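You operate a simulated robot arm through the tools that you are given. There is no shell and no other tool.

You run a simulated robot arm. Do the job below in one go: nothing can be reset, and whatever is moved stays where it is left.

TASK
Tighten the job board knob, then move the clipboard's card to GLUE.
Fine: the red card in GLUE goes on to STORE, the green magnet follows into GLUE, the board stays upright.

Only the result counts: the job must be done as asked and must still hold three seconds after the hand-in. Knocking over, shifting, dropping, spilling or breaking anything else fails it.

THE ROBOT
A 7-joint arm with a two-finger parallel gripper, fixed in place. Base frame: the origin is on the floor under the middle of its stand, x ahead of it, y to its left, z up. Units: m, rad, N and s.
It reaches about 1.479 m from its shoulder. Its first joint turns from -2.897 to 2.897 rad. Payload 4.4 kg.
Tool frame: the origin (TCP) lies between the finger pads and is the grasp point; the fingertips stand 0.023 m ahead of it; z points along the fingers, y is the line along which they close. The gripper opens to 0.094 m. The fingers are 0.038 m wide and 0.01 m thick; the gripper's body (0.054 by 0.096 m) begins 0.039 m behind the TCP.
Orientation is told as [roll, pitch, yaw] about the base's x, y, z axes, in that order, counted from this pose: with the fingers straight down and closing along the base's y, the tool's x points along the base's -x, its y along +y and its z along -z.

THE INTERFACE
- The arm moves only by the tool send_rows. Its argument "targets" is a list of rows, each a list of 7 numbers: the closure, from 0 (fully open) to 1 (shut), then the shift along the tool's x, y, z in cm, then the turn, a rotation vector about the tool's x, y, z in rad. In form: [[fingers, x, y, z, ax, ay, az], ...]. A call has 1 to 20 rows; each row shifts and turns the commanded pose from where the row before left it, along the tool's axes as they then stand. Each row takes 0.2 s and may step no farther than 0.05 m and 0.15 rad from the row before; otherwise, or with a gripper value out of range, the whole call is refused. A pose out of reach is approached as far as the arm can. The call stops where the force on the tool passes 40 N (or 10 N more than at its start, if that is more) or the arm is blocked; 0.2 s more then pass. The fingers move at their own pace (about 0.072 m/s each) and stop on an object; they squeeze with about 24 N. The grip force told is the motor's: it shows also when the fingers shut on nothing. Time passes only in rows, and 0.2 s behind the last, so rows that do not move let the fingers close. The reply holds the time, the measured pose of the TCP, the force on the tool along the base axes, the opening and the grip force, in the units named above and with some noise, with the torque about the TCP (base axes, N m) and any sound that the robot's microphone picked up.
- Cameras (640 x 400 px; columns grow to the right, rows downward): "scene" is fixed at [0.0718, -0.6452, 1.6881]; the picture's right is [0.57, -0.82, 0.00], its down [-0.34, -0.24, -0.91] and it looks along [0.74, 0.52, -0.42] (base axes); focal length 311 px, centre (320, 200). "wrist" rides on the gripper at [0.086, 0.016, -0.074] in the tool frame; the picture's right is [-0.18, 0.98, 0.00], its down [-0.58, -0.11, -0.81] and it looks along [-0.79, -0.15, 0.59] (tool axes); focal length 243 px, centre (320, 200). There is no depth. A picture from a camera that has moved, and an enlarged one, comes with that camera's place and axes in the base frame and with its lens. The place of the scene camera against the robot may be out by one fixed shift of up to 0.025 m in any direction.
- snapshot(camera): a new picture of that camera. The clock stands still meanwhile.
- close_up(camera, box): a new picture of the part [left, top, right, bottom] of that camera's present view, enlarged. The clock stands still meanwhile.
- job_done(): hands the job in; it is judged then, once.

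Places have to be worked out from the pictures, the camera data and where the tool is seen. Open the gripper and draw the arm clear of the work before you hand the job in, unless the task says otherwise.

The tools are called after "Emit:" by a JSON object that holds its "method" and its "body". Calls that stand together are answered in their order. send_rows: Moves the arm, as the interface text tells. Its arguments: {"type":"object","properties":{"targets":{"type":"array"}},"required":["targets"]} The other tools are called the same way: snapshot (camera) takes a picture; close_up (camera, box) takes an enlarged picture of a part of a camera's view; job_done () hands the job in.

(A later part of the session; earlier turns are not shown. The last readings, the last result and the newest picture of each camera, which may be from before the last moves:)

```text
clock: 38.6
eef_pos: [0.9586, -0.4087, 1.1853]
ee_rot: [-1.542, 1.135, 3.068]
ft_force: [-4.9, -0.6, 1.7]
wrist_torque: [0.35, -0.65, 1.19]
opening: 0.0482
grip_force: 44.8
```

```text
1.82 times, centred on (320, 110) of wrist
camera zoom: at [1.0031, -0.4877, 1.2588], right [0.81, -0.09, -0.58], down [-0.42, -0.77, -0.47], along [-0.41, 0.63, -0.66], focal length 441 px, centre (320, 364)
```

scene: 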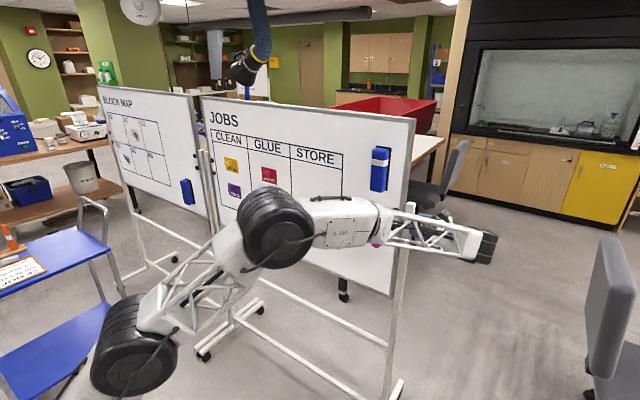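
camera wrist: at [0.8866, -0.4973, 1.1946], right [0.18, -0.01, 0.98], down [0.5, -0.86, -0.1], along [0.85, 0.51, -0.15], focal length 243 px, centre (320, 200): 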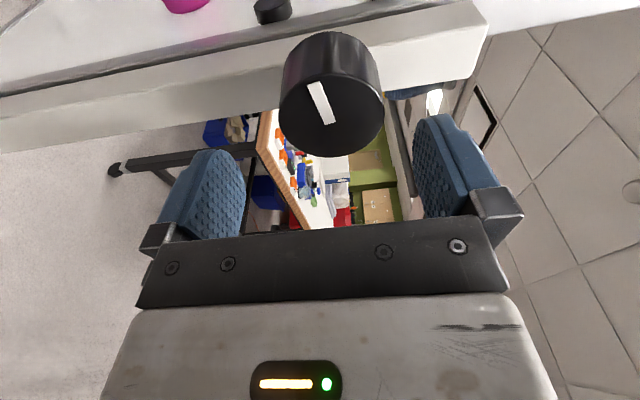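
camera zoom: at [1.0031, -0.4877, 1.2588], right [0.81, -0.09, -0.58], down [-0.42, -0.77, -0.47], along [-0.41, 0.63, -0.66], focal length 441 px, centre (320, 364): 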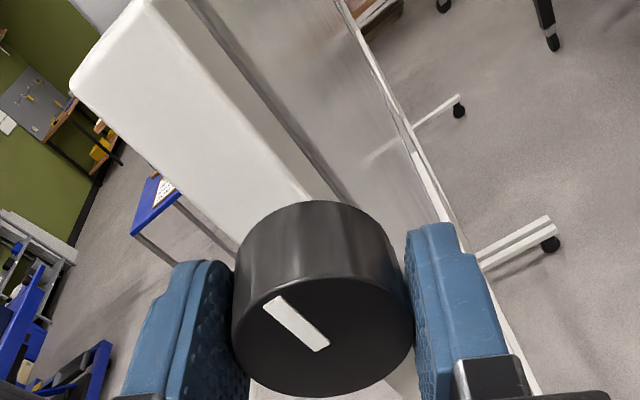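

The hand slipped while the pointer stayed at 12 o'clock, so the knob is tight at its stop. I open the fingers and back straight out.

Emit:
{"method": "send_rows", "body": {"targets": [[0.5, 0, 0, 0, 0, 0, 0], [0, 0, 0, 0, 0, 0, 0], [0, 0, 0, 0, 0, 0, 0], [0, 0, 0, 0, 0, 0, 0], [0, 0, 0, -1.5, 0, 0, 0], [0, 0, 0, -2.5, 0, 0, 0], [0, 0, 0, -3, 0, 0, 0], [0, 0, 0, -3, 0, 0, 0], [0, 0, 0, -3, 0, 0, 0], [0, 0, 0, 0, 0, 0, 0]]}}

Emit:
{"method": "snapshot", "body": {"camera": "wrist"}}

Emit:
{"method": "snapshot", "body": {"camera": "scene"}}

```text
clock: 40.8
eef_pos: [0.9572, -0.431, 1.1854]
ee_rot: [-1.544, 1.136, 3.065]
ft_force: [0.6, 0.6, -0.3]
wrist_torque: [-0.02, 0.01, 0.0]
opening: 0.0942
grip_force: 0.1
out of reach, approached as far as the arm can: row 6, 7, 8, 9
```

```text
taken
camera wrist: at [1.0005, -0.5103, 1.259], right [0.81, -0.09, -0.58], down [-0.42, -0.77, -0.47], along [-0.41, 0.63, -0.66], focal length 243 px, centre (320, 200)
```

wrist: 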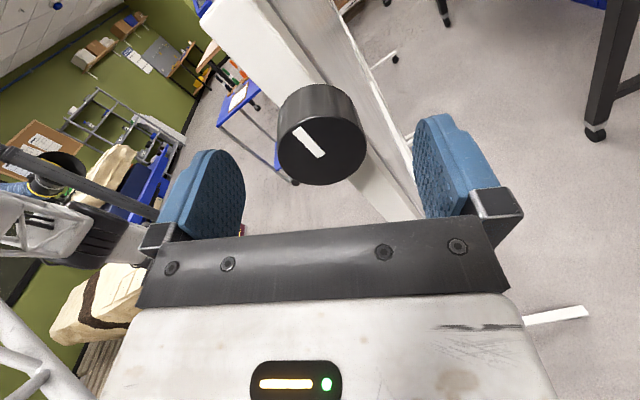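

```text
taken
```

scene: 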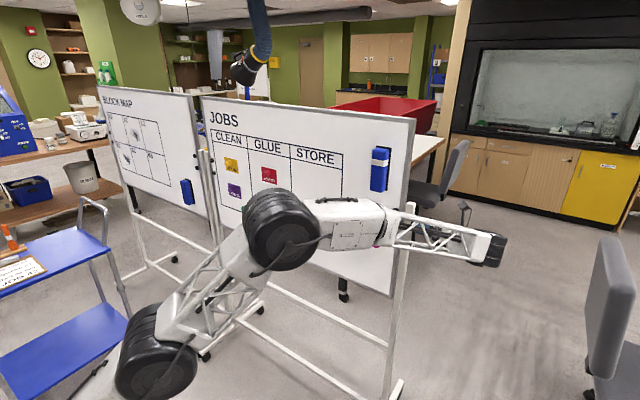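

The knob pointer is clearly vertical and the fingertips are level with its face. The wrist limit stops a straight retreat, so I back out while turning the hand slightly towards +x.

Emit:
{"method": "send_rows", "body": {"targets": [[0, 0, 0, -0.8, -0.08, 0.037, 0], [0, 0, 0, -1.2, -0.08, 0.037, 0], [0, 0, 0, -2, -0.09, 0.042, 0], [0, 0, 0, -2.5, -0.1, 0.046, 0], [0, 0, 0, -3, -0.1, 0.046, 0], [0, 0, 0, -3, -0.1, 0.046, 0], [0, 0, 0, 0, 0, 0, 0]]}}

Emit:
{"method": "snapshot", "body": {"camera": "wrist"}}

```text
clock: 42.4
eef_pos: [0.9069, -0.5464, 1.1857]
ee_rot: [-1.545, 1.14, 2.456]
ft_force: [0.5, 0.3, 0.6]
wrist_torque: [0.02, 0.0, -0.02]
opening: 0.0941
grip_force: 0.1
```

```text
taken
camera wrist: at [0.8993, -0.6367, 1.2596], right [0.62, -0.54, -0.58], down [-0.79, -0.4, -0.48], along [0.03, 0.75, -0.67], focal length 243 px, centre (320, 200)
```

wrist: 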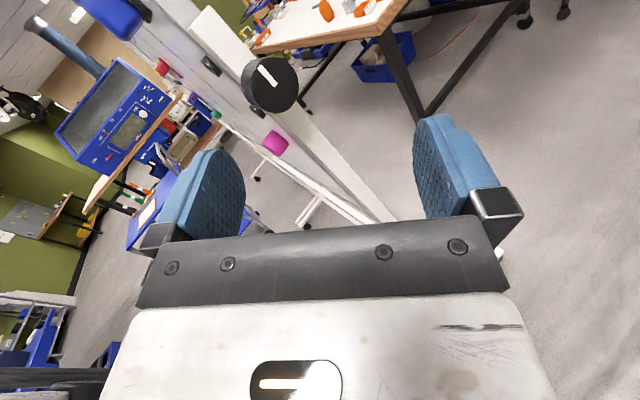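

The hand is clear of the knob and the pointer remains upright. I now unwind the wrist roll by about 2 rad, so the tool y points up again.

Emit:
{"method": "send_rows", "body": {"targets": [[0, 0, 0, -1, 0, 0, -0.143], [0, 0, 0, -1, 0, 0, -0.143], [0, 0, 0, -1, 0, 0, -0.143], [0, 0, 0, -1, 0, 0, -0.143], [0, 0, 0, 0, 0, 0, -0.143], [0, 0, 0, 0, 0, 0, -0.143], [0, 0, 0, 0, 0, 0, -0.143], [0, 0, 0, 0, 0, 0, -0.143], [0, 0, 0, 0, 0, 0, -0.143], [0, 0, 0, 0, 0, 0, -0.143], [0, 0, 0, 0, 0, 0, -0.143], [0, 0, 0, 0, 0, 0, -0.143], [0, 0, 0, 0, 0, 0, -0.143], [0, 0, 0, 0, 0, 0, -0.143], [0, 0, 0, 0, 0, 0, 0]]}}

```text
clock: 45.6
eef_pos: [0.8824, -0.5765, 1.1855]
ee_rot: [1.559, -0.004, -0.704]
ft_force: [0.4, 0.1, 0.6]
wrist_torque: [0.0, 0.01, 0.03]
opening: 0.094
grip_force: 0.2
```

Next I back away from the board, raise a little, and turn the hand to face +x.

Emit:
{"method": "send_rows", "body": {"targets": [[0, 3.35, 1.5, -2.85, 0, 0, 0], [0, 3.35, 1.5, -2.85, 0, 0, 0], [0, 3.35, 1.5, -2.85, 0, 0, 0], [0, 3.35, 1.5, -2.85, 0, 0, 0], [0, 3.35, 1.5, -2.85, 0, 0, 0], [0, 0, 0, 0, 0, -0.1445, 0], [0, 0, 0, 0, 0, -0.1445, 0], [0, 0, 0, 0, 0, -0.1445, 0], [0, 0, 0, 0, 0, -0.1445, 0], [0, 0, 0, 0, 0, -0.1445, 0], [0, 0, 0, 0, 0, -0.1445, 0], [0, 0, 0, 0, 0, 0, 0]]}}

Emit:
{"method": "snapshot", "body": {"camera": "scene"}}

Emit:
{"method": "snapshot", "body": {"camera": "wrist"}}

```text
clock: 48.2
eef_pos: [0.662, -0.5758, 1.2629]
ee_rot: [1.565, -0.009, -1.572]
ft_force: [-0.3, -0.8, -0.3]
wrist_torque: [0.03, 0.0, 0.01]
opening: 0.0939
grip_force: 0.1
```

```text
taken
```

scene: 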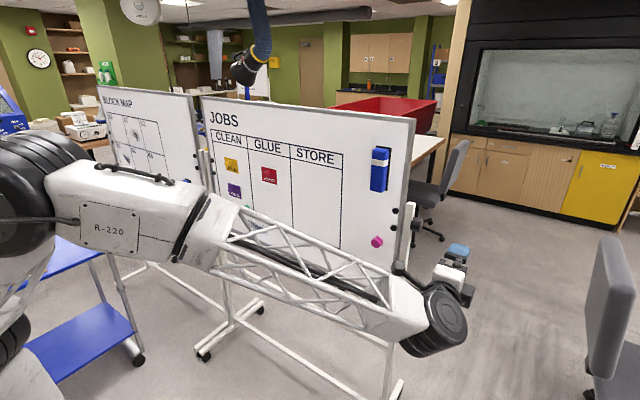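

```text
taken
camera wrist: at [0.5886, -0.4897, 1.2794], right [0.01, -0.18, 0.98], down [-0.81, -0.58, -0.1], along [0.59, -0.8, -0.14], focal length 243 px, centre (320, 200)
```

wrist: 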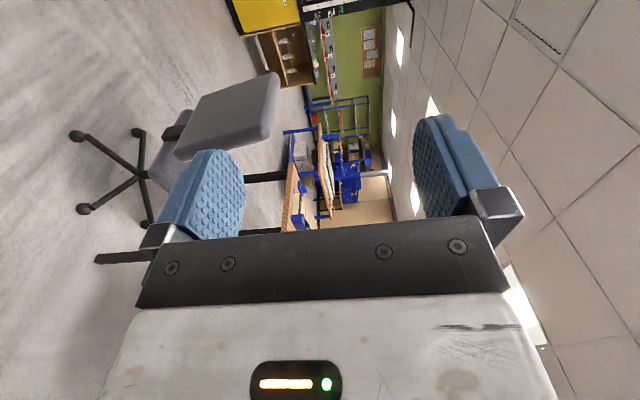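

The hand faces +x at (0.66, -0.58, 1.26), well clear. I move it left along the board, keeping about 0.25 m from it.

Emit:
{"method": "send_rows", "body": {"targets": [[0, 4.5, 0.3, 0, 0, 0, 0], [0, 4.5, 0.3, 0, 0, 0, 0], [0, 4.5, 0.3, 0, 0, 0, 0], [0, 4.5, 0.3, 0, 0, 0, 0], [0, 4.5, 0.3, 0, 0, 0, 0], [0, 4.5, 0.3, 0, 0, 0, 0], [0, 4.5, 0.3, 0, 0, 0, 0], [0, 4.5, 0.3, 0, 0, 0, 0], [0, 4.5, 0.3, 0, 0, 0, 0], [0, 4.5, 0.3, 0, 0, 0, 0], [0, 0, 0, 0, 0, 0, 0]]}}

Emit:
{"method": "snapshot", "body": {"camera": "scene"}}

Emit:
{"method": "snapshot", "body": {"camera": "wrist"}}

```text
clock: 50.6
eef_pos: [0.6624, -0.1265, 1.2883]
ee_rot: [1.565, -0.009, -1.572]
ft_force: [0.1, -0.8, -1.1]
wrist_torque: [0.01, 0.01, 0.0]
opening: 0.0943
grip_force: 0.1
```

```text
taken
```

scene: 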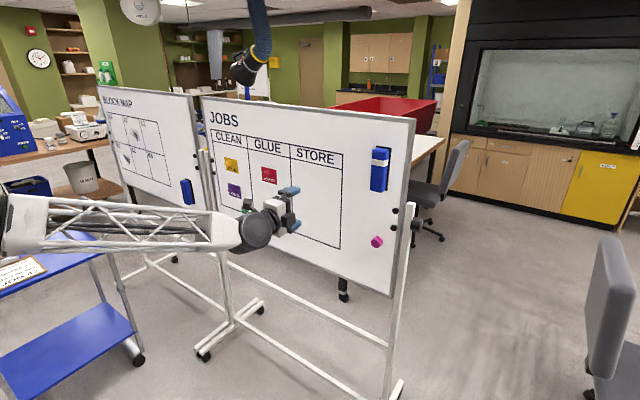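

```text
taken
camera wrist: at [0.5882, -0.0408, 1.3063], right [0.01, -0.18, 0.98], down [-0.81, -0.58, -0.1], along [0.59, -0.79, -0.14], focal length 243 px, centre (320, 200)
```

wrist: 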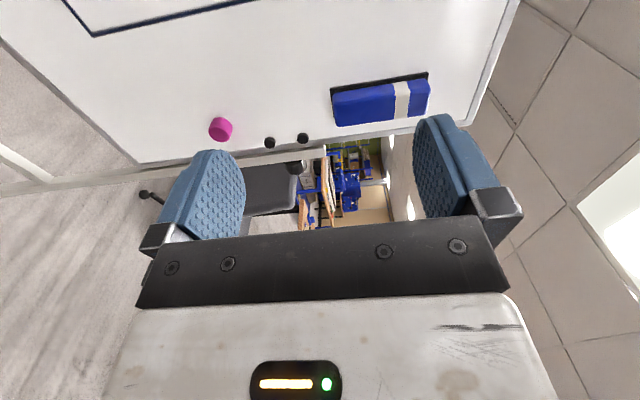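

The arm moves freely here. I continue left until the hand is in front of the red card's estimated place (y≈0.21).

Emit:
{"method": "send_rows", "body": {"targets": [[0, 4.2, 0, 0, 0, 0, 0], [0, 4.2, 0, 0, 0, 0, 0], [0, 4.2, 0, 0, 0, 0, 0], [0, 4.2, 0, 0, 0, 0, 0], [0, 4.2, 0, 0, 0, 0, 0], [0, 4.2, 0, 0, 0, 0, 0], [0, 4.2, 0, 0, 0, 0, 0], [0, 4.2, 0, 0, 0, 0, 0], [0, 0, 0, 0, 0, 0, 0]]}}

Emit:
{"method": "snapshot", "body": {"camera": "scene"}}

Emit:
{"method": "snapshot", "body": {"camera": "wrist"}}

```text
clock: 52.6
eef_pos: [0.6014, 0.0258, 1.3004]
ee_rot: [1.552, -0.009, -1.522]
ft_force: [0.2, 0.1, 0.3]
wrist_torque: [-0.01, 0.0, 0.01]
opening: 0.0939
grip_force: 0.1
out of reach, approached as far as the arm can: row 3, 4, 5, 6, 7, 8
```

```text
taken
```

scene: 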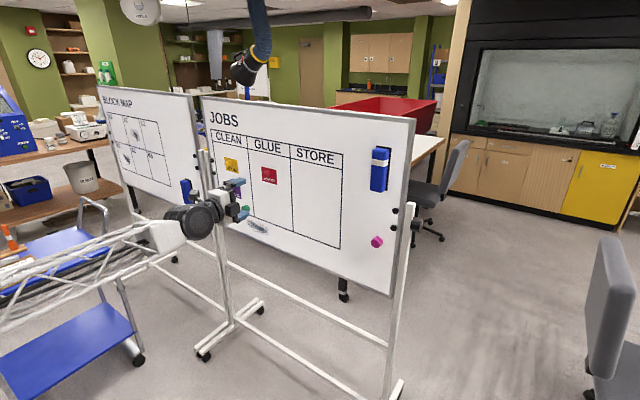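

```text
taken
camera wrist: at [0.5229, 0.1075, 1.3194], right [0.03, -0.17, 0.98], down [-0.78, -0.62, -0.09], along [0.63, -0.76, -0.15], focal length 243 px, centre (320, 200)
```

wrist: 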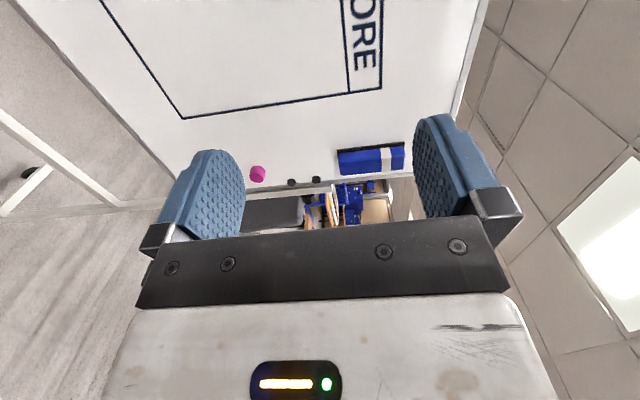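

This spot needs too tight an elbow fold for the arm. I go farther out, x≈0.78, which is still about 10 cm short of the magnets, and try moving left from there.

Emit:
{"method": "send_rows", "body": {"targets": [[0, -2.5, 0, 3.5, 0, -0.025, 0], [0, -2.5, 0, 3.5, 0, -0.025, 0], [0, 0, 0, 3.5, 0, 0, 0], [0, 0, 0, 3.5, 0, 0, 0], [0, 0, 0, 3.5, 0, 0, 0], [0, 4.0, 0, 0, 0, 0, 0], [0, 4.0, 0, 0, 0, 0, 0], [0, 4.0, 0, 0, 0, 0, 0], [0, 4.0, 0, 0, 0, 0, 0], [0, 4.0, 0, 0, 0, 0, 0], [0, 0, 0, 0, 0, 0, 0]]}}

Emit:
{"method": "snapshot", "body": {"camera": "scene"}}

Emit:
{"method": "snapshot", "body": {"camera": "wrist"}}

```text
clock: 55.0
eef_pos: [0.7778, 0.1548, 1.2999]
ee_rot: [1.529, 0.068, -1.588]
ft_force: [0.1, 1.8, 2.8]
wrist_torque: [-0.13, 0.11, -0.03]
opening: 0.094
grip_force: 0.0
out of reach, approached as far as the arm can: row 6, 7, 8, 9
```

```text
taken
```

scene: 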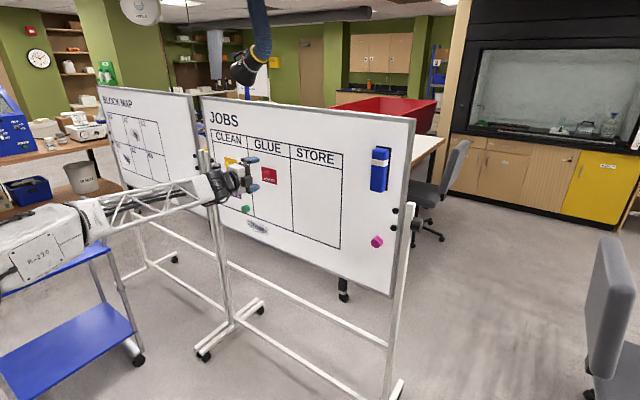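

```text
taken
camera wrist: at [0.7059, 0.2396, 1.3258], right [0.04, -0.25, 0.97], down [-0.82, -0.56, -0.11], along [0.57, -0.79, -0.23], focal length 243 px, centre (320, 200)
```

wrist: 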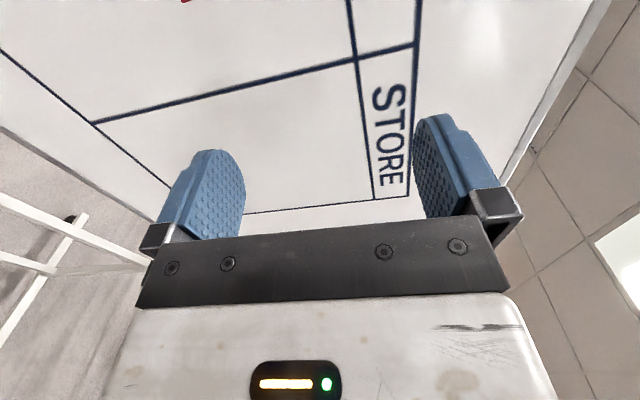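

It passed the awkward region and now stands at (0.778, 0.155, 1.30), slightly rotated. I correct the small tilt and move on to y≈0.2.

Emit:
{"method": "send_rows", "body": {"targets": [[0, 0, 0, 0, -0.02, 0.01, -0.034], [0, 0, 0, 0, -0.02, 0.01, -0.034], [0, 2.0, 0, 0, 0, 0, 0], [0, 2.0, 0, 0, 0, 0, 0], [0, 0, 0, 0, 0, 0, 0]]}}

Emit:
{"method": "snapshot", "body": {"camera": "wrist"}}

```text
clock: 56.2
eef_pos: [0.7773, 0.1994, 1.2977]
ee_rot: [1.593, -0.078, -1.552]
ft_force: [-0.5, 0.1, 0.3]
wrist_torque: [-0.01, -0.03, 0.01]
opening: 0.0941
grip_force: 0.1
```

```text
taken
camera wrist: at [0.7003, 0.2837, 1.3068], right [-0.02, -0.11, 0.99], down [-0.79, -0.6, -0.08], along [0.61, -0.79, -0.07], focal length 243 px, centre (320, 200)
```

wrist: 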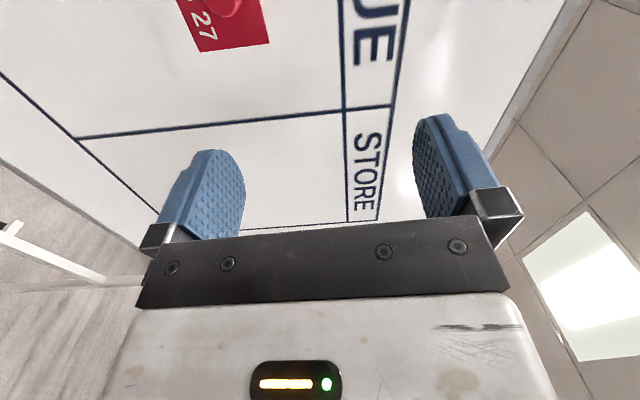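

The hand reaches here without trouble, and the red card shows at the top edge. I straighten the orientation and move further left to bring the cards into view.

Emit:
{"method": "send_rows", "body": {"targets": [[0, 0, 0, 0, 0.02, -0.019, 0.078], [0, 3.5, 0, 0, 0, 0, 0], [0, 3.5, 0, 0, 0, 0, 0], [0, 3.5, 0, 0, 0, 0, 0], [0, 3.5, 0, 0, 0, 0, 0], [0, 0, 0, 0, 0, 0, 0]]}}

Emit:
{"method": "snapshot", "body": {"camera": "wrist"}}

Emit:
{"method": "snapshot", "body": {"camera": "scene"}}

```text
clock: 57.6
eef_pos: [0.776, 0.3403, 1.2968]
ee_rot: [1.571, 0.001, -1.571]
ft_force: [-0.1, -0.5, 0.4]
wrist_torque: [0.02, -0.01, 0.02]
opening: 0.0939
grip_force: 0.1
```

```text
taken
camera wrist: at [0.7017, 0.4253, 1.3145], right [0.0, -0.18, 0.98], down [-0.81, -0.58, -0.11], along [0.59, -0.79, -0.15], focal length 243 px, centre (320, 200)
```

wrist: 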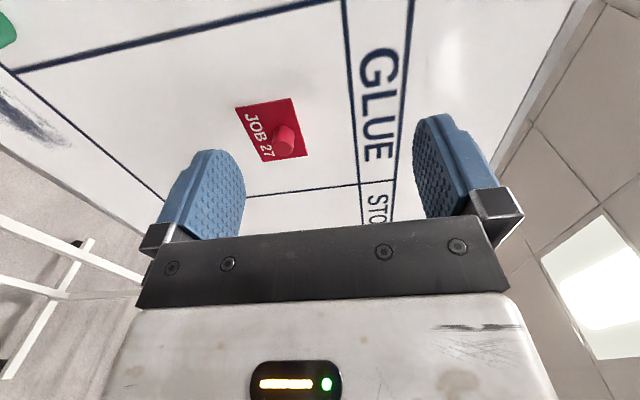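

```text
taken
```

scene: 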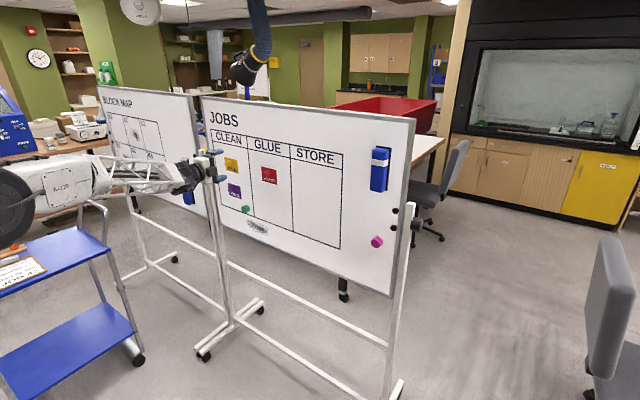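

Now the orientation is exactly square to the base axes. I zoom in on the red card and the column lines from here.

Emit:
{"method": "close_up", "body": {"camera": "wrist", "box": [200, 60, 424, 200]}}

Emit:
{"method": "close_up", "body": {"camera": "wrist", "box": [0, 0, 256, 160]}}

```text
2.86 times, centred on (312, 130) of wrist
camera zoom: at [0.7017, 0.4253, 1.3145], right [0.0, -0.18, 0.98], down [-0.81, -0.58, -0.11], along [0.59, -0.79, -0.15], focal length 693 px, centre (343, 400)
```

zoom: 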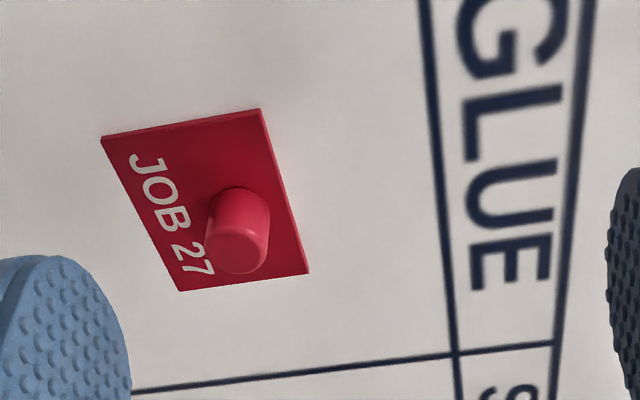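

```text
2.50 times, centred on (128, 80) of wrist
camera zoom: at [0.7017, 0.4253, 1.3145], right [0.0, -0.18, 0.98], down [-0.81, -0.58, -0.11], along [0.59, -0.79, -0.15], focal length 606 px, centre (800, 500)
```

zoom: 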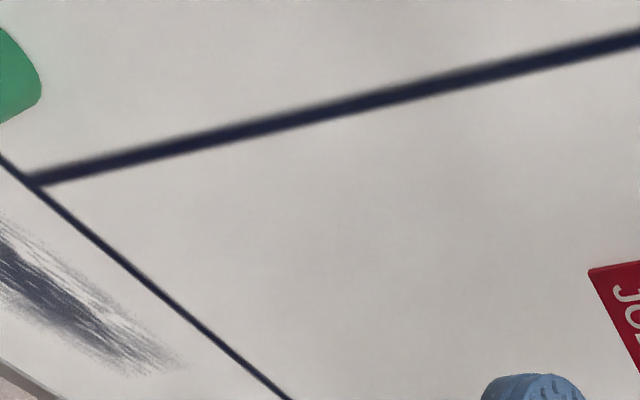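

The magnet is a short peg about 23 mm long. I move the hand in front of it (y≈0.23, z≈1.24), which also gives a second view for triangulation.

Emit:
{"method": "send_rows", "body": {"targets": [[0, -3.6, -1.9, 0, 0, 0, 0], [0, -3.6, -1.9, 0, 0, 0, 0], [0, -3.6, -1.9, 0, 0, 0, 0], [0, 0, 0, 0, 0, 0, 0]]}}

Emit:
{"method": "snapshot", "body": {"camera": "wrist"}}

Emit:
{"method": "close_up", "body": {"camera": "wrist", "box": [200, 0, 424, 140]}}

```text
clock: 58.6
eef_pos: [0.7765, 0.2327, 1.2392]
ee_rot: [1.573, -0.001, -1.572]
ft_force: [-0.2, 0.0, -0.4]
wrist_torque: [0.03, -0.04, 0.02]
opening: 0.0941
grip_force: 0.1
```

```text
taken
camera wrist: at [0.7021, 0.3174, 1.2569], right [0.0, -0.18, 0.98], down [-0.81, -0.58, -0.11], along [0.59, -0.79, -0.15], focal length 243 px, centre (320, 200)
```

wrist: 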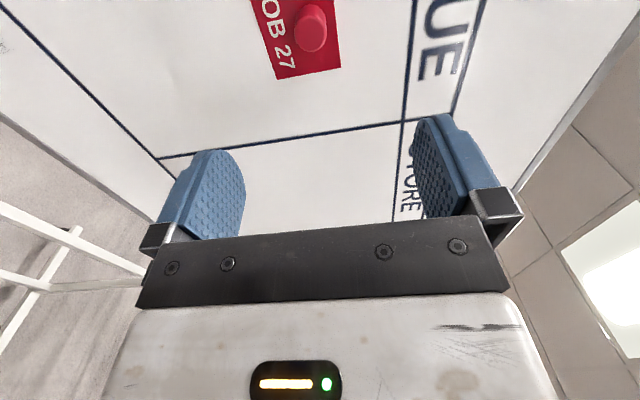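

```text
2.86 times, centred on (312, 70) of wrist
camera zoom: at [0.7021, 0.3174, 1.2569], right [0.0, -0.18, 0.98], down [-0.81, -0.58, -0.11], along [0.59, -0.79, -0.15], focal length 693 px, centre (343, 571)
```

zoom: 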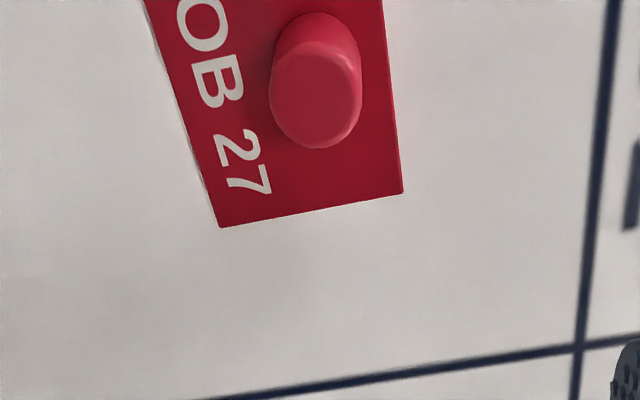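

Triangulating gives these positions:
- **Red magnet:** end face at (0.925, 0.241, 1.235), 25 mm in diameter, with the card surface at x≈0.947.
- **GLUE column:** y 0.127 to 0.364. STORE lies right of it, y -0.11 to 0.127.
- **Cells:** z 0.99 to 1.32.

I line up with the red magnet and approach part way.

Emit:
{"method": "send_rows", "body": {"targets": [[0, 0.45, -0.2, 2.5, 0, 0, 0], [0, 0.4, -0.2, 2.5, 0, 0, 0], [0, 0, 0, 2.5, 0, 0, 0], [0, 0, 0, 1.2, 0, 0, 0], [0, 0, 0, 0, 0, 0, 0]]}}

Emit:
{"method": "snapshot", "body": {"camera": "wrist"}}

Emit:
{"method": "close_up", "body": {"camera": "scene", "box": [190, 110, 350, 210]}}

```text
clock: 59.8
eef_pos: [0.8639, 0.2403, 1.2374]
ee_rot: [1.573, 0.001, -1.57]
ft_force: [0.7, 0.0, 0.1]
wrist_torque: [-0.01, 0.0, -0.01]
opening: 0.094
grip_force: 0.0
```

```text
taken
camera wrist: at [0.7892, 0.3255, 1.2542], right [0.0, -0.18, 0.98], down [-0.81, -0.58, -0.11], along [0.59, -0.79, -0.15], focal length 243 px, centre (320, 200)
```

wrist: 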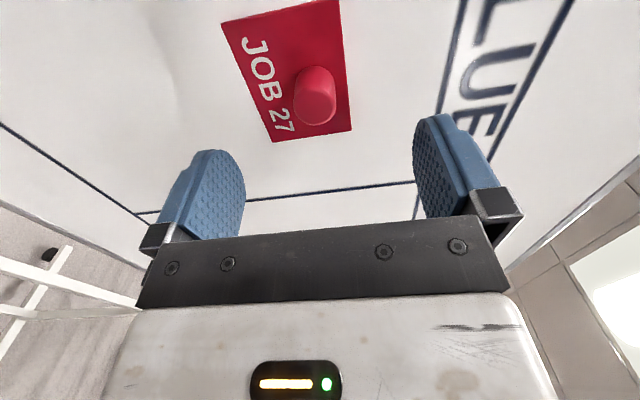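

```text
4.00 times, centred on (270, 160) of scene
camera zoom: at [0.0718, -0.6452, 1.6881], right [0.57, -0.82, 0.0], down [-0.34, -0.24, -0.91], along [0.74, 0.52, -0.42], focal length 1246 px, centre (520, 360)
```

zoom: 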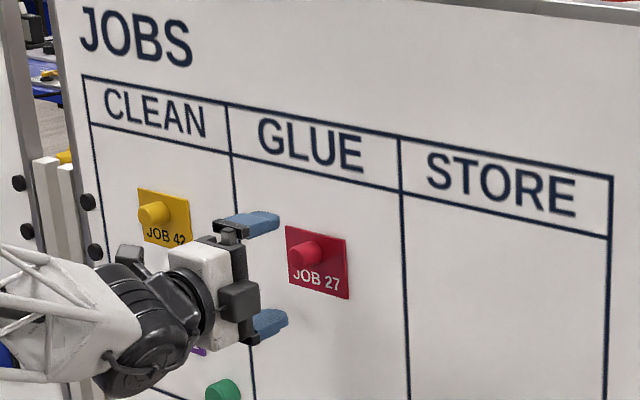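

The magnet is centred in y and 2–3 mm below the finger midline. I lower the hand slightly and advance until the fingertips are a few millimetres short of the card, then close.

Emit:
{"method": "send_rows", "body": {"targets": [[0, 0.2, -0.23, 2, 0, 0, 0], [0, 0, 0, 2, 0, 0, 0], [0, 0, 0, 1.3, 0, 0, 0], [0, 0, 0, 0, 0, 0, 0]]}}

Emit:
{"method": "snapshot", "body": {"camera": "wrist"}}

Emit:
{"method": "close_up", "body": {"camera": "scene", "box": [215, 140, 295, 190]}}

```text
clock: 60.8
eef_pos: [0.9176, 0.2418, 1.2351]
ee_rot: [1.574, -0.001, -1.572]
ft_force: [0.2, 0.1, -0.3]
wrist_torque: [0.01, 0.06, 0.02]
opening: 0.094
grip_force: 0.0
```

```text
taken
camera wrist: at [0.843, 0.326, 1.2521], right [0.0, -0.18, 0.98], down [-0.81, -0.58, -0.11], along [0.59, -0.79, -0.15], focal length 243 px, centre (320, 200)
```

wrist: 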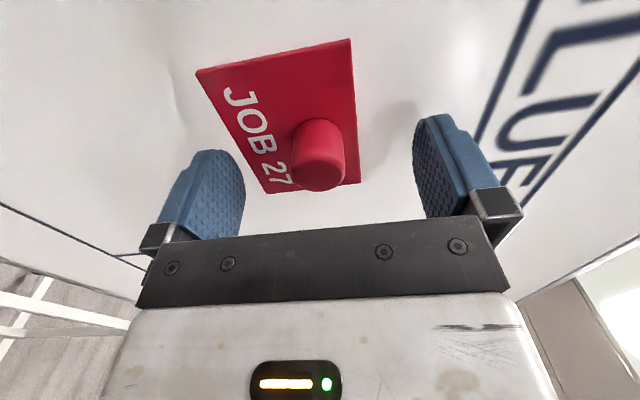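

```text
8.00 times, centred on (255, 165) of scene
camera zoom: at [0.0718, -0.6452, 1.6881], right [0.57, -0.82, 0.0], down [-0.34, -0.24, -0.91], along [0.74, 0.52, -0.42], focal length 2491 px, centre (840, 480)
```

zoom: 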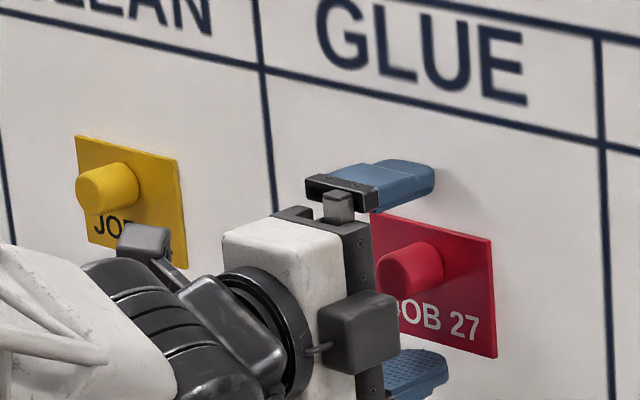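

The magnet's face is about 7 mm ahead of the TCP and well centred, so I close the fingers on it.

Emit:
{"method": "send_rows", "body": {"targets": [[0.4, 0, 0, 0.2, 0, 0, 0], [0.8, 0, 0, 0, 0, 0, 0], [1, 0, 0, 0, 0, 0, 0], [1, 0, 0, 0, 0, 0, 0], [1, 0, 0, 0, 0, 0, 0], [1, 0, 0, 0, 0, 0, 0]]}}

Emit:
{"method": "snapshot", "body": {"camera": "wrist"}}

```text
clock: 62.2
eef_pos: [0.919, 0.2412, 1.2347]
ee_rot: [1.574, 0.001, -1.569]
ft_force: [0.7, -0.2, -0.5]
wrist_torque: [-0.01, -0.02, -0.01]
opening: 0.0249
grip_force: 23.7
```

```text
taken
camera wrist: at [0.8446, 0.3259, 1.2523], right [0.0, -0.18, 0.98], down [-0.81, -0.58, -0.11], along [0.59, -0.79, -0.15], focal length 243 px, centre (320, 200)
```

wrist: 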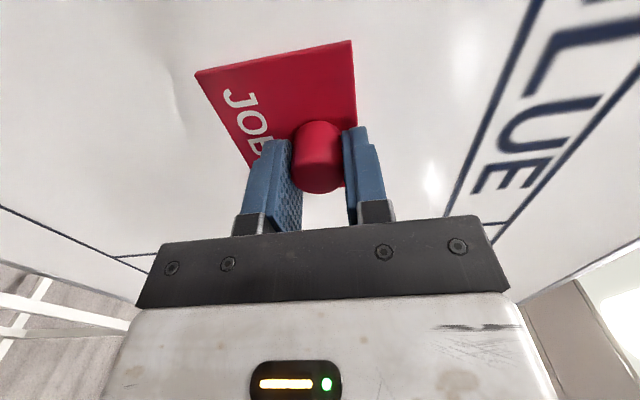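

The red magnet is held (opening 25 mm, 24 N). I pull it slowly straight off the board.

Emit:
{"method": "send_rows", "body": {"targets": [[1, 0, 0, -0.3, 0, 0, 0], [1, 0, 0, -0.3, 0, 0, 0], [1, 0, 0, -0.4, 0, 0, 0], [1, 0, 0, -0.5, 0, 0, 0], [1, 0, 0, -0.5, 0, 0, 0], [1, 0, 0, -1, 0, 0, 0], [1, 0, 0, -1, 0, 0, 0], [1, 0, 0, 0, 0, 0, 0]]}}

Emit:
{"method": "snapshot", "body": {"camera": "wrist"}}

Emit:
{"method": "snapshot", "body": {"camera": "scene"}}

```text
clock: 64.0
eef_pos: [0.8799, 0.2426, 1.2355]
ee_rot: [1.574, -0.001, -1.572]
ft_force: [-0.4, 0.1, -0.4]
wrist_torque: [0.02, 0.01, 0.05]
opening: 0.0246
grip_force: 24.3
```

```text
taken
camera wrist: at [0.8048, 0.3269, 1.252], right [0.0, -0.18, 0.98], down [-0.81, -0.58, -0.11], along [0.59, -0.79, -0.15], focal length 243 px, centre (320, 200)
```

wrist: 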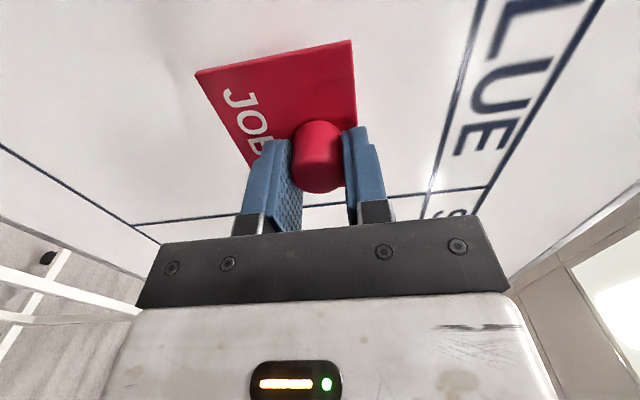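

```text
taken
```

scene: 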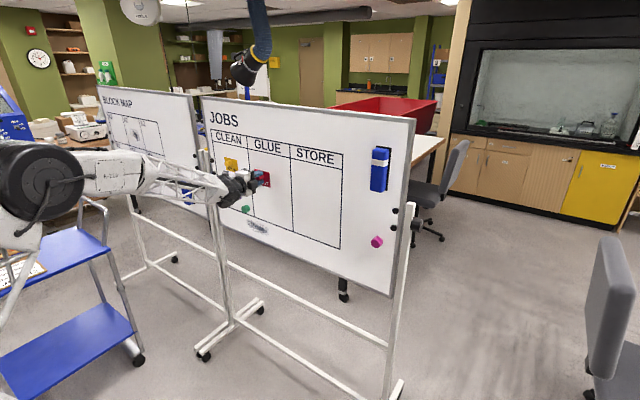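

The red card came off cleanly with its magnet. I back off to x≈0.81 for clearance and carry it right towards STORE in moderate steps.

Emit:
{"method": "send_rows", "body": {"targets": [[1, 0, 0, -3.5, 0, 0, 0], [1, 0, 0, -3.5, 0, 0, 0], [1, -2.5, 0, 0, 0, 0, 0], [1, -2.5, 0, 0, 0, 0, 0], [1, -2.5, 0, 0, 0, 0, 0], [1, -2.5, 0, 0, 0, 0, 0], [1, 0, 0, 0, 0, 0, 0]]}}

```text
clock: 65.6
eef_pos: [0.8091, 0.141, 1.2341]
ee_rot: [1.573, 0.0, -1.57]
ft_force: [-1.5, -0.2, 1.1]
wrist_torque: [0.0, 0.0, 0.0]
opening: 0.0244
grip_force: 23.9
```

It follows exactly so far (y=0.141, no deviation). I continue right in small steps.

Emit:
{"method": "send_rows", "body": {"targets": [[1, -2, 0, 0, 0, 0, 0], [1, -2, 0, 0, 0, 0, 0], [1, -2, 0, 0, 0, 0, 0], [1, 0, 0, 0, 0, 0, 0]]}}

```text
clock: 66.6
eef_pos: [0.8096, 0.0803, 1.2339]
ee_rot: [1.573, 0.001, -1.57]
ft_force: [0.4, 0.0, 1.0]
wrist_torque: [0.01, 0.04, -0.03]
opening: 0.0245
grip_force: 24.3
```

Emit:
{"method": "send_rows", "body": {"targets": [[1, -2, 0, 0, 0, 0, 0], [1, -2, 0, 0, 0, 0, 0], [1, -2, 0, 0, 0, 0, 0], [1, -1, 0, 0, 0, 0, 0], [1, 0, 0, 0, 0, 0, 0]]}}

Emit:
{"method": "snapshot", "body": {"camera": "wrist"}}

Emit:
{"method": "snapshot", "body": {"camera": "scene"}}

```text
clock: 67.8
eef_pos: [0.8088, 0.0124, 1.2338]
ee_rot: [1.573, -0.001, -1.569]
ft_force: [-0.2, 1.3, -0.1]
wrist_torque: [0.0, -0.01, 0.01]
opening: 0.0252
grip_force: 24.2
```

```text
taken
camera wrist: at [0.7349, 0.0969, 1.2516], right [0.0, -0.18, 0.98], down [-0.81, -0.58, -0.11], along [0.59, -0.79, -0.15], focal length 243 px, centre (320, 200)
```

wrist: 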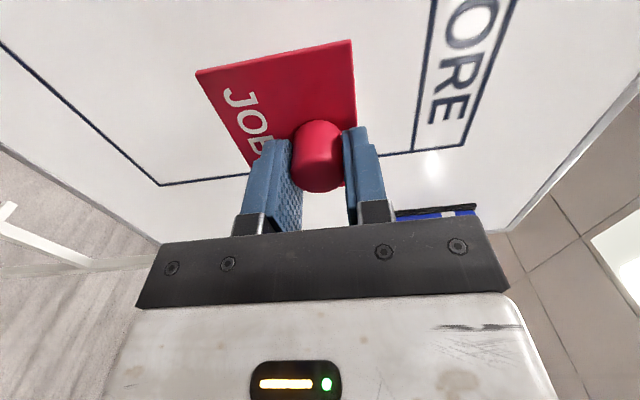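

```text
taken
```

scene: 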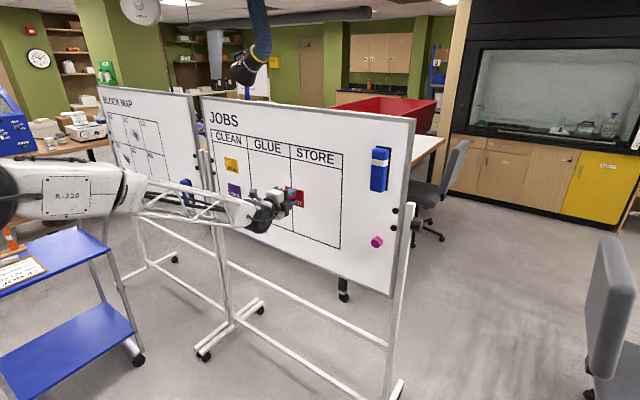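

The red card is now in front of the STORE column's centre (y≈0.012, column -0.11 to 0.127). I press it on, first quickly to just short of the board, then in 2 mm steps.

Emit:
{"method": "send_rows", "body": {"targets": [[1, -0.2, 0, 2.5, 0, 0, 0], [1, -0.2, -0.3, 2.5, 0, 0, 0], [1, 0, -0.3, 2.5, 0, 0, 0], [1, 0, -0.3, 2, 0, 0, 0], [1, 0, 0, 0, 0, 0, 0]]}}

Emit:
{"method": "snapshot", "body": {"camera": "wrist"}}

```text
clock: 69.0
eef_pos: [0.9051, 0.0084, 1.2265]
ee_rot: [1.574, 0.0, -1.568]
ft_force: [-0.3, 0.4, 0.1]
wrist_torque: [0.01, 0.03, -0.02]
opening: 0.0248
grip_force: 24.1
```

```text
taken
camera wrist: at [0.8297, 0.0929, 1.2438], right [0.0, -0.18, 0.98], down [-0.81, -0.58, -0.11], along [0.59, -0.79, -0.15], focal length 243 px, centre (320, 200)
```

wrist: 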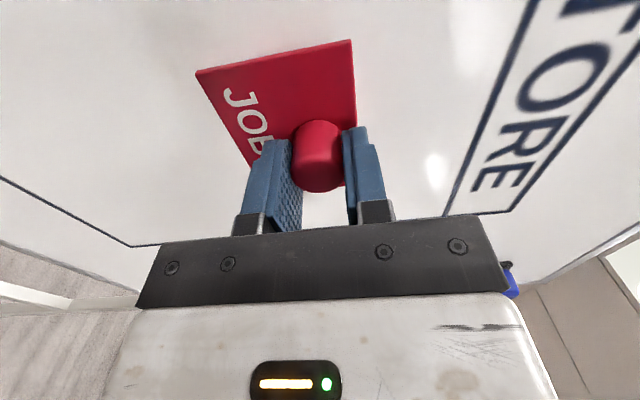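

Contact is expected near x=0.919, so I go in with small steps.

Emit:
{"method": "send_rows", "body": {"targets": [[1, 0, 0, 0.4, 0, 0, 0], [1, 0, 0, 0.3, 0, 0, 0], [1, 0, 0, 0.3, 0, 0, 0], [1, 0, 0, 0, 0, 0, 0]]}}

```text
clock: 70.0
eef_pos: [0.9133, 0.0068, 1.226]
ee_rot: [1.572, -0.001, -1.568]
ft_force: [-1.1, 0.7, 0.3]
wrist_torque: [0.01, -0.01, 0.02]
opening: 0.0249
grip_force: 24.1
```

Emit:
{"method": "send_rows", "body": {"targets": [[1, 0, 0, 0.2, 0, 0, 0], [1, 0, 0, 0.2, 0, 0, 0], [1, 0, 0, 0.2, 0, 0, 0], [1, 0, 0, 0, 0, 0, 0]]}}

Emit:
{"method": "snapshot", "body": {"camera": "wrist"}}

```text
clock: 71.0
eef_pos: [0.9197, 0.0085, 1.2255]
ee_rot: [1.574, -0.001, -1.569]
ft_force: [-14.7, 0.9, -1.8]
wrist_torque: [-0.01, 0.27, 0.07]
opening: 0.0245
grip_force: 24.3
```

```text
taken
camera wrist: at [0.8455, 0.0927, 1.2427], right [0.0, -0.18, 0.98], down [-0.81, -0.58, -0.11], along [0.59, -0.79, -0.15], focal length 243 px, centre (320, 200)
```

wrist: 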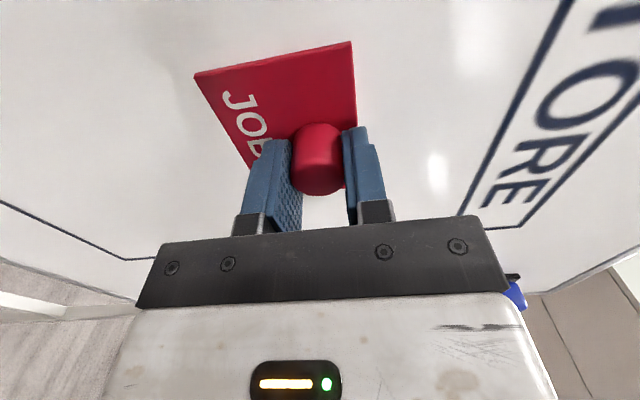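

The card is pressed on with 15 N, flat against the board in STORE. I ease off 1 mm, open the fingers, and back away.

Emit:
{"method": "send_rows", "body": {"targets": [[1, 0, 0, -0.05, 0, 0, 0], [0.6, 0, 0, 0, 0, 0, 0], [0.3, 0, 0, 0, 0, 0, 0], [0, 0, 0, 0, 0, 0, 0], [0, 0, 0, 0, 0, 0, 0], [0, 0, 0, -1, 0, 0, 0], [0, 0, 0, -2, 0, 0, 0], [0, 0, 0, -3, 0, 0, 0], [0, 0, 0, -3, 0, 0, 0], [0, 0, 0, 0, 0, 0, 0]]}}

Emit:
{"method": "snapshot", "body": {"camera": "wrist"}}

Emit:
{"method": "snapshot", "body": {"camera": "scene"}}

```text
clock: 73.2
eef_pos: [0.8294, 0.0075, 1.2247]
ee_rot: [1.572, -0.003, -1.57]
ft_force: [-0.4, 0.6, -0.6]
wrist_torque: [0.0, -0.02, 0.02]
opening: 0.094
grip_force: 0.1
```

```text
taken
camera wrist: at [0.7552, 0.0929, 1.2424], right [0.0, -0.18, 0.98], down [-0.81, -0.58, -0.11], along [0.59, -0.79, -0.15], focal length 243 px, centre (320, 200)
```

wrist: 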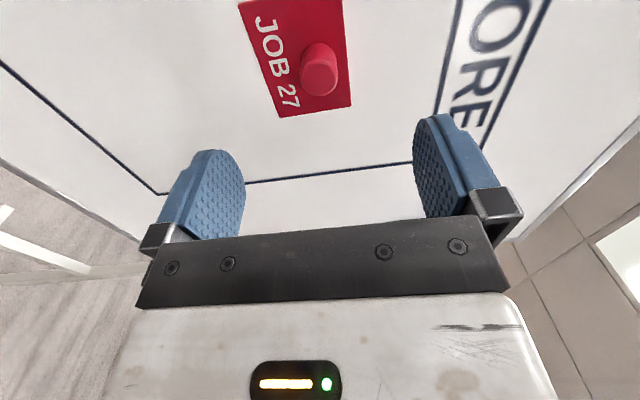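

```text
taken
```

scene: 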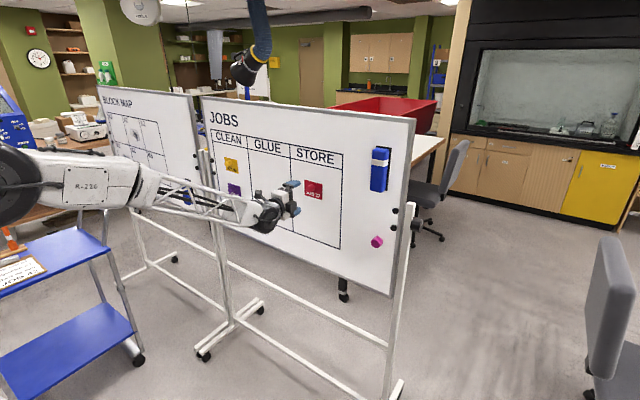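

Red is in STORE and the board stands upright. Next I move left to the yellow card in CLEAN (estimated y≈0.47), keeping x≈0.80.

Emit:
{"method": "send_rows", "body": {"targets": [[0, 2.5, 0.2, -1.5, 0, 0, 0], [0, 3.5, 0.3, -1.5, 0, 0, 0], [0, 4, 0.3, 0, 0, 0, 0], [0, 4, 0.3, 0, 0, 0, 0], [0, 4, 0.3, 0, 0, 0, 0], [0, 4, 0.3, 0, 0, 0, 0], [0, 4, 0.3, 0, 0, 0, 0], [0, 4, 0.3, 0, 0, 0, 0], [0, 4, 0, 0, 0, 0, 0], [0, 4, 0, 0, 0, 0, 0], [0, 4, 0, 0, 0, 0, 0], [0, 4, 0, 0, 0, 0, 0], [0, 0, 0, 0, 0, 0, 0]]}}

Emit:
{"method": "snapshot", "body": {"camera": "wrist"}}

Emit:
{"method": "snapshot", "body": {"camera": "scene"}}

```text
clock: 76.0
eef_pos: [0.8, 0.471, 1.2481]
ee_rot: [1.572, 0.001, -1.571]
ft_force: [0.1, 0.1, -0.5]
wrist_torque: [0.0, -0.01, -0.02]
opening: 0.0939
grip_force: 0.0
```

```text
taken
camera wrist: at [0.726, 0.5562, 1.2655], right [0.0, -0.18, 0.98], down [-0.81, -0.58, -0.11], along [0.59, -0.79, -0.15], focal length 243 px, centre (320, 200)
```

wrist: 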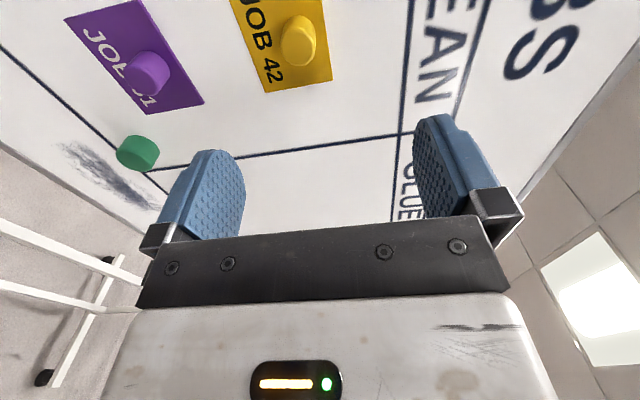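

```text
taken
```

scene: 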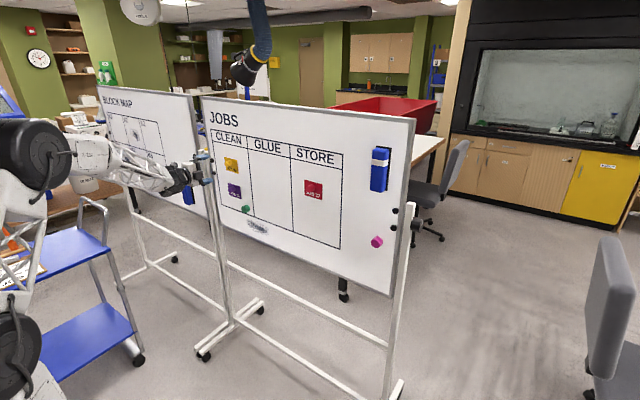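

The yellow card sits at about (y 0.484, z 1.235) and the green magnet at about (0.415, 1.04). I zoom in to refine.

Emit:
{"method": "close_up", "body": {"camera": "wrist", "box": [200, 0, 424, 140]}}

Emit:
{"method": "close_up", "body": {"camera": "wrist", "box": [40, 40, 264, 200]}}

```text
2.86 times, centred on (312, 70) of wrist
camera zoom: at [0.726, 0.5562, 1.2655], right [0.0, -0.18, 0.98], down [-0.81, -0.58, -0.11], along [0.59, -0.79, -0.15], focal length 693 px, centre (343, 571)
```

zoom: 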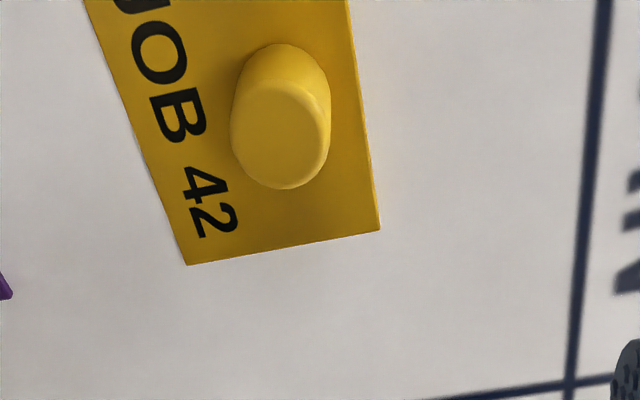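

```text
2.50 times, centred on (152, 120) of wrist
camera zoom: at [0.726, 0.5562, 1.2655], right [0.0, -0.18, 0.98], down [-0.81, -0.58, -0.11], along [0.59, -0.79, -0.15], focal length 606 px, centre (740, 400)
```

zoom: 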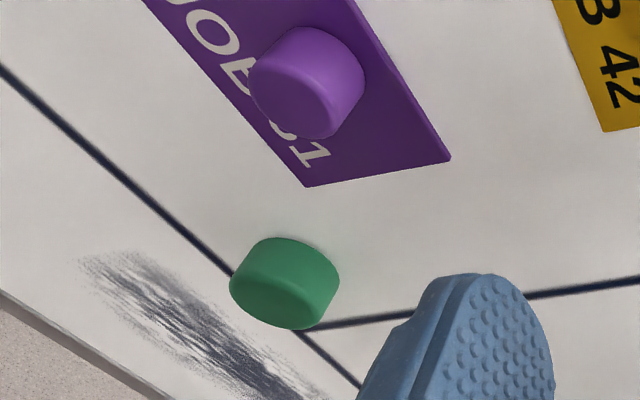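

Yellow magnet at about (0.92, 0.483, 1.235). I line up and approach part way.

Emit:
{"method": "send_rows", "body": {"targets": [[0, 0.6, -0.65, 2, 0, 0, 0], [0, 0.6, -0.65, 2, 0, 0, 0], [0, 0, 0, 2, 0, 0, 0], [0, 0, 0, 0, 0, 0, 0]]}}

Emit:
{"method": "close_up", "body": {"camera": "wrist", "box": [200, 30, 424, 190]}}

```text
clock: 77.0
eef_pos: [0.8603, 0.4804, 1.2351]
ee_rot: [1.573, 0.002, -1.572]
ft_force: [-0.7, 0.1, -0.1]
wrist_torque: [0.01, -0.01, -0.02]
opening: 0.094
grip_force: 0.0
```

```text
2.50 times, centred on (312, 110) of wrist
camera zoom: at [0.7856, 0.5662, 1.2522], right [0.0, -0.18, 0.98], down [-0.81, -0.58, -0.11], along [0.59, -0.79, -0.15], focal length 606 px, centre (340, 425)
```

zoom: 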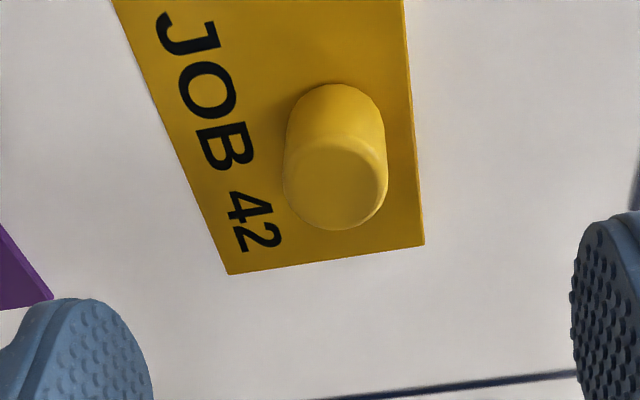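

Nearly centred: I shift 3 mm left and advance to just short of the grasp depth, then check.

Emit:
{"method": "send_rows", "body": {"targets": [[0, 0.3, 0, 2, 0, 0, 0], [0, 0, 0, 2, 0, 0, 0], [0, 0, 0, 1.5, 0, 0, 0], [0, 0, 0, 0, 0, 0, 0]]}}

Emit:
{"method": "snapshot", "body": {"camera": "wrist"}}

Emit:
{"method": "close_up", "body": {"camera": "scene", "box": [180, 130, 276, 190]}}

```text
clock: 78.0
eef_pos: [0.9144, 0.483, 1.2343]
ee_rot: [1.573, 0.001, -1.571]
ft_force: [-0.9, -0.3, -0.7]
wrist_torque: [0.0, 0.03, 0.03]
opening: 0.094
grip_force: 0.0
```

```text
taken
camera wrist: at [0.8398, 0.5685, 1.2525], right [0.0, -0.18, 0.98], down [-0.81, -0.58, -0.11], along [0.59, -0.79, -0.15], focal length 243 px, centre (320, 200)
```

wrist: 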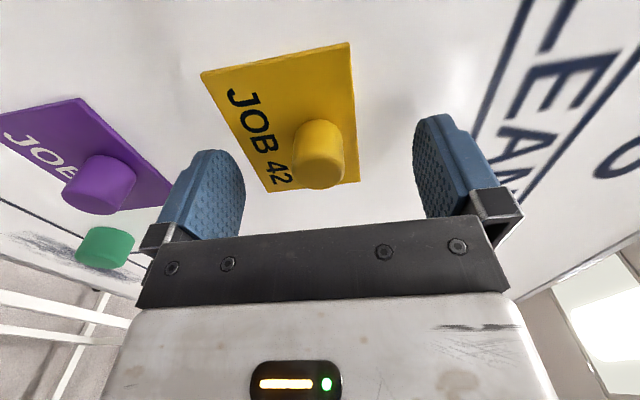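

```text
6.67 times, centred on (228, 160) of scene
camera zoom: at [0.0718, -0.6452, 1.6881], right [0.57, -0.82, 0.0], down [-0.34, -0.24, -0.91], along [0.74, 0.52, -0.42], focal length 2076 px, centre (933, 467)
```

zoom: 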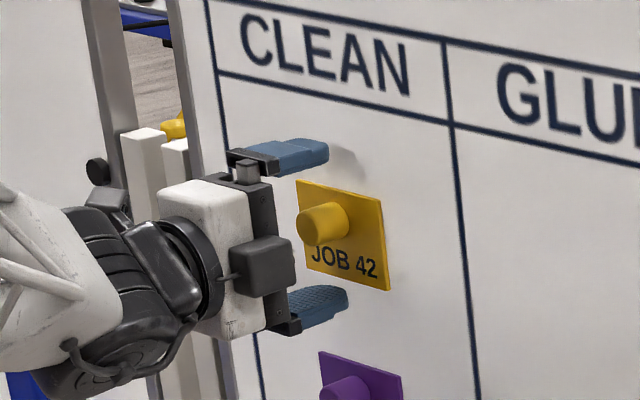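

The magnet is centred and both fingers clear the purple card below. I advance 3 mm and close.

Emit:
{"method": "send_rows", "body": {"targets": [[0.4, 0, 0, 0.4, 0, 0, 0], [0.8, 0, 0, 0, 0, 0, 0], [1, 0, 0, 0, 0, 0, 0], [1, 0, 0, 0, 0, 0, 0], [1, 0, 0, 0, 0, 0, 0], [1, 0, 0, 0, 0, 0, 0]]}}

```text
clock: 79.4
eef_pos: [0.9176, 0.484, 1.2352]
ee_rot: [1.572, 0.0, -1.57]
ft_force: [-0.8, 0.4, 0.4]
wrist_torque: [-0.01, 0.02, 0.02]
opening: 0.0248
grip_force: 23.8
```

The yellow magnet is gripped (opening 25 mm). I pull it straight off and back away to about x=0.81.

Emit:
{"method": "send_rows", "body": {"targets": [[1, 0, 0, -0.3, 0, 0, 0], [1, 0, 0, -0.3, 0, 0, 0], [1, 0, 0, -0.4, 0, 0, 0], [1, 0, 0, -0.5, 0, 0, 0], [1, 0, 0, -1, 0, 0, 0], [1, 0, 0, -2, 0, 0, 0], [1, 0, 0, -3, 0, 0, 0], [1, 0, 0, -3, 0, 0, 0], [1, 0, 0, 0, 0, 0, 0]]}}

Emit:
{"method": "snapshot", "body": {"camera": "wrist"}}

```text
clock: 81.4
eef_pos: [0.8133, 0.484, 1.2338]
ee_rot: [1.573, 0.0, -1.569]
ft_force: [-0.6, -1.0, 0.3]
wrist_torque: [-0.01, -0.01, -0.03]
opening: 0.0247
grip_force: 24.0
```

```text
taken
camera wrist: at [0.7393, 0.5688, 1.2519], right [0.0, -0.18, 0.98], down [-0.81, -0.58, -0.11], along [0.59, -0.79, -0.15], focal length 243 px, centre (320, 200)
```

wrist: 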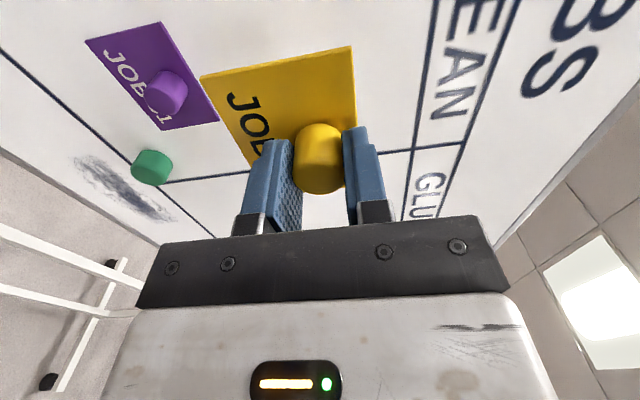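

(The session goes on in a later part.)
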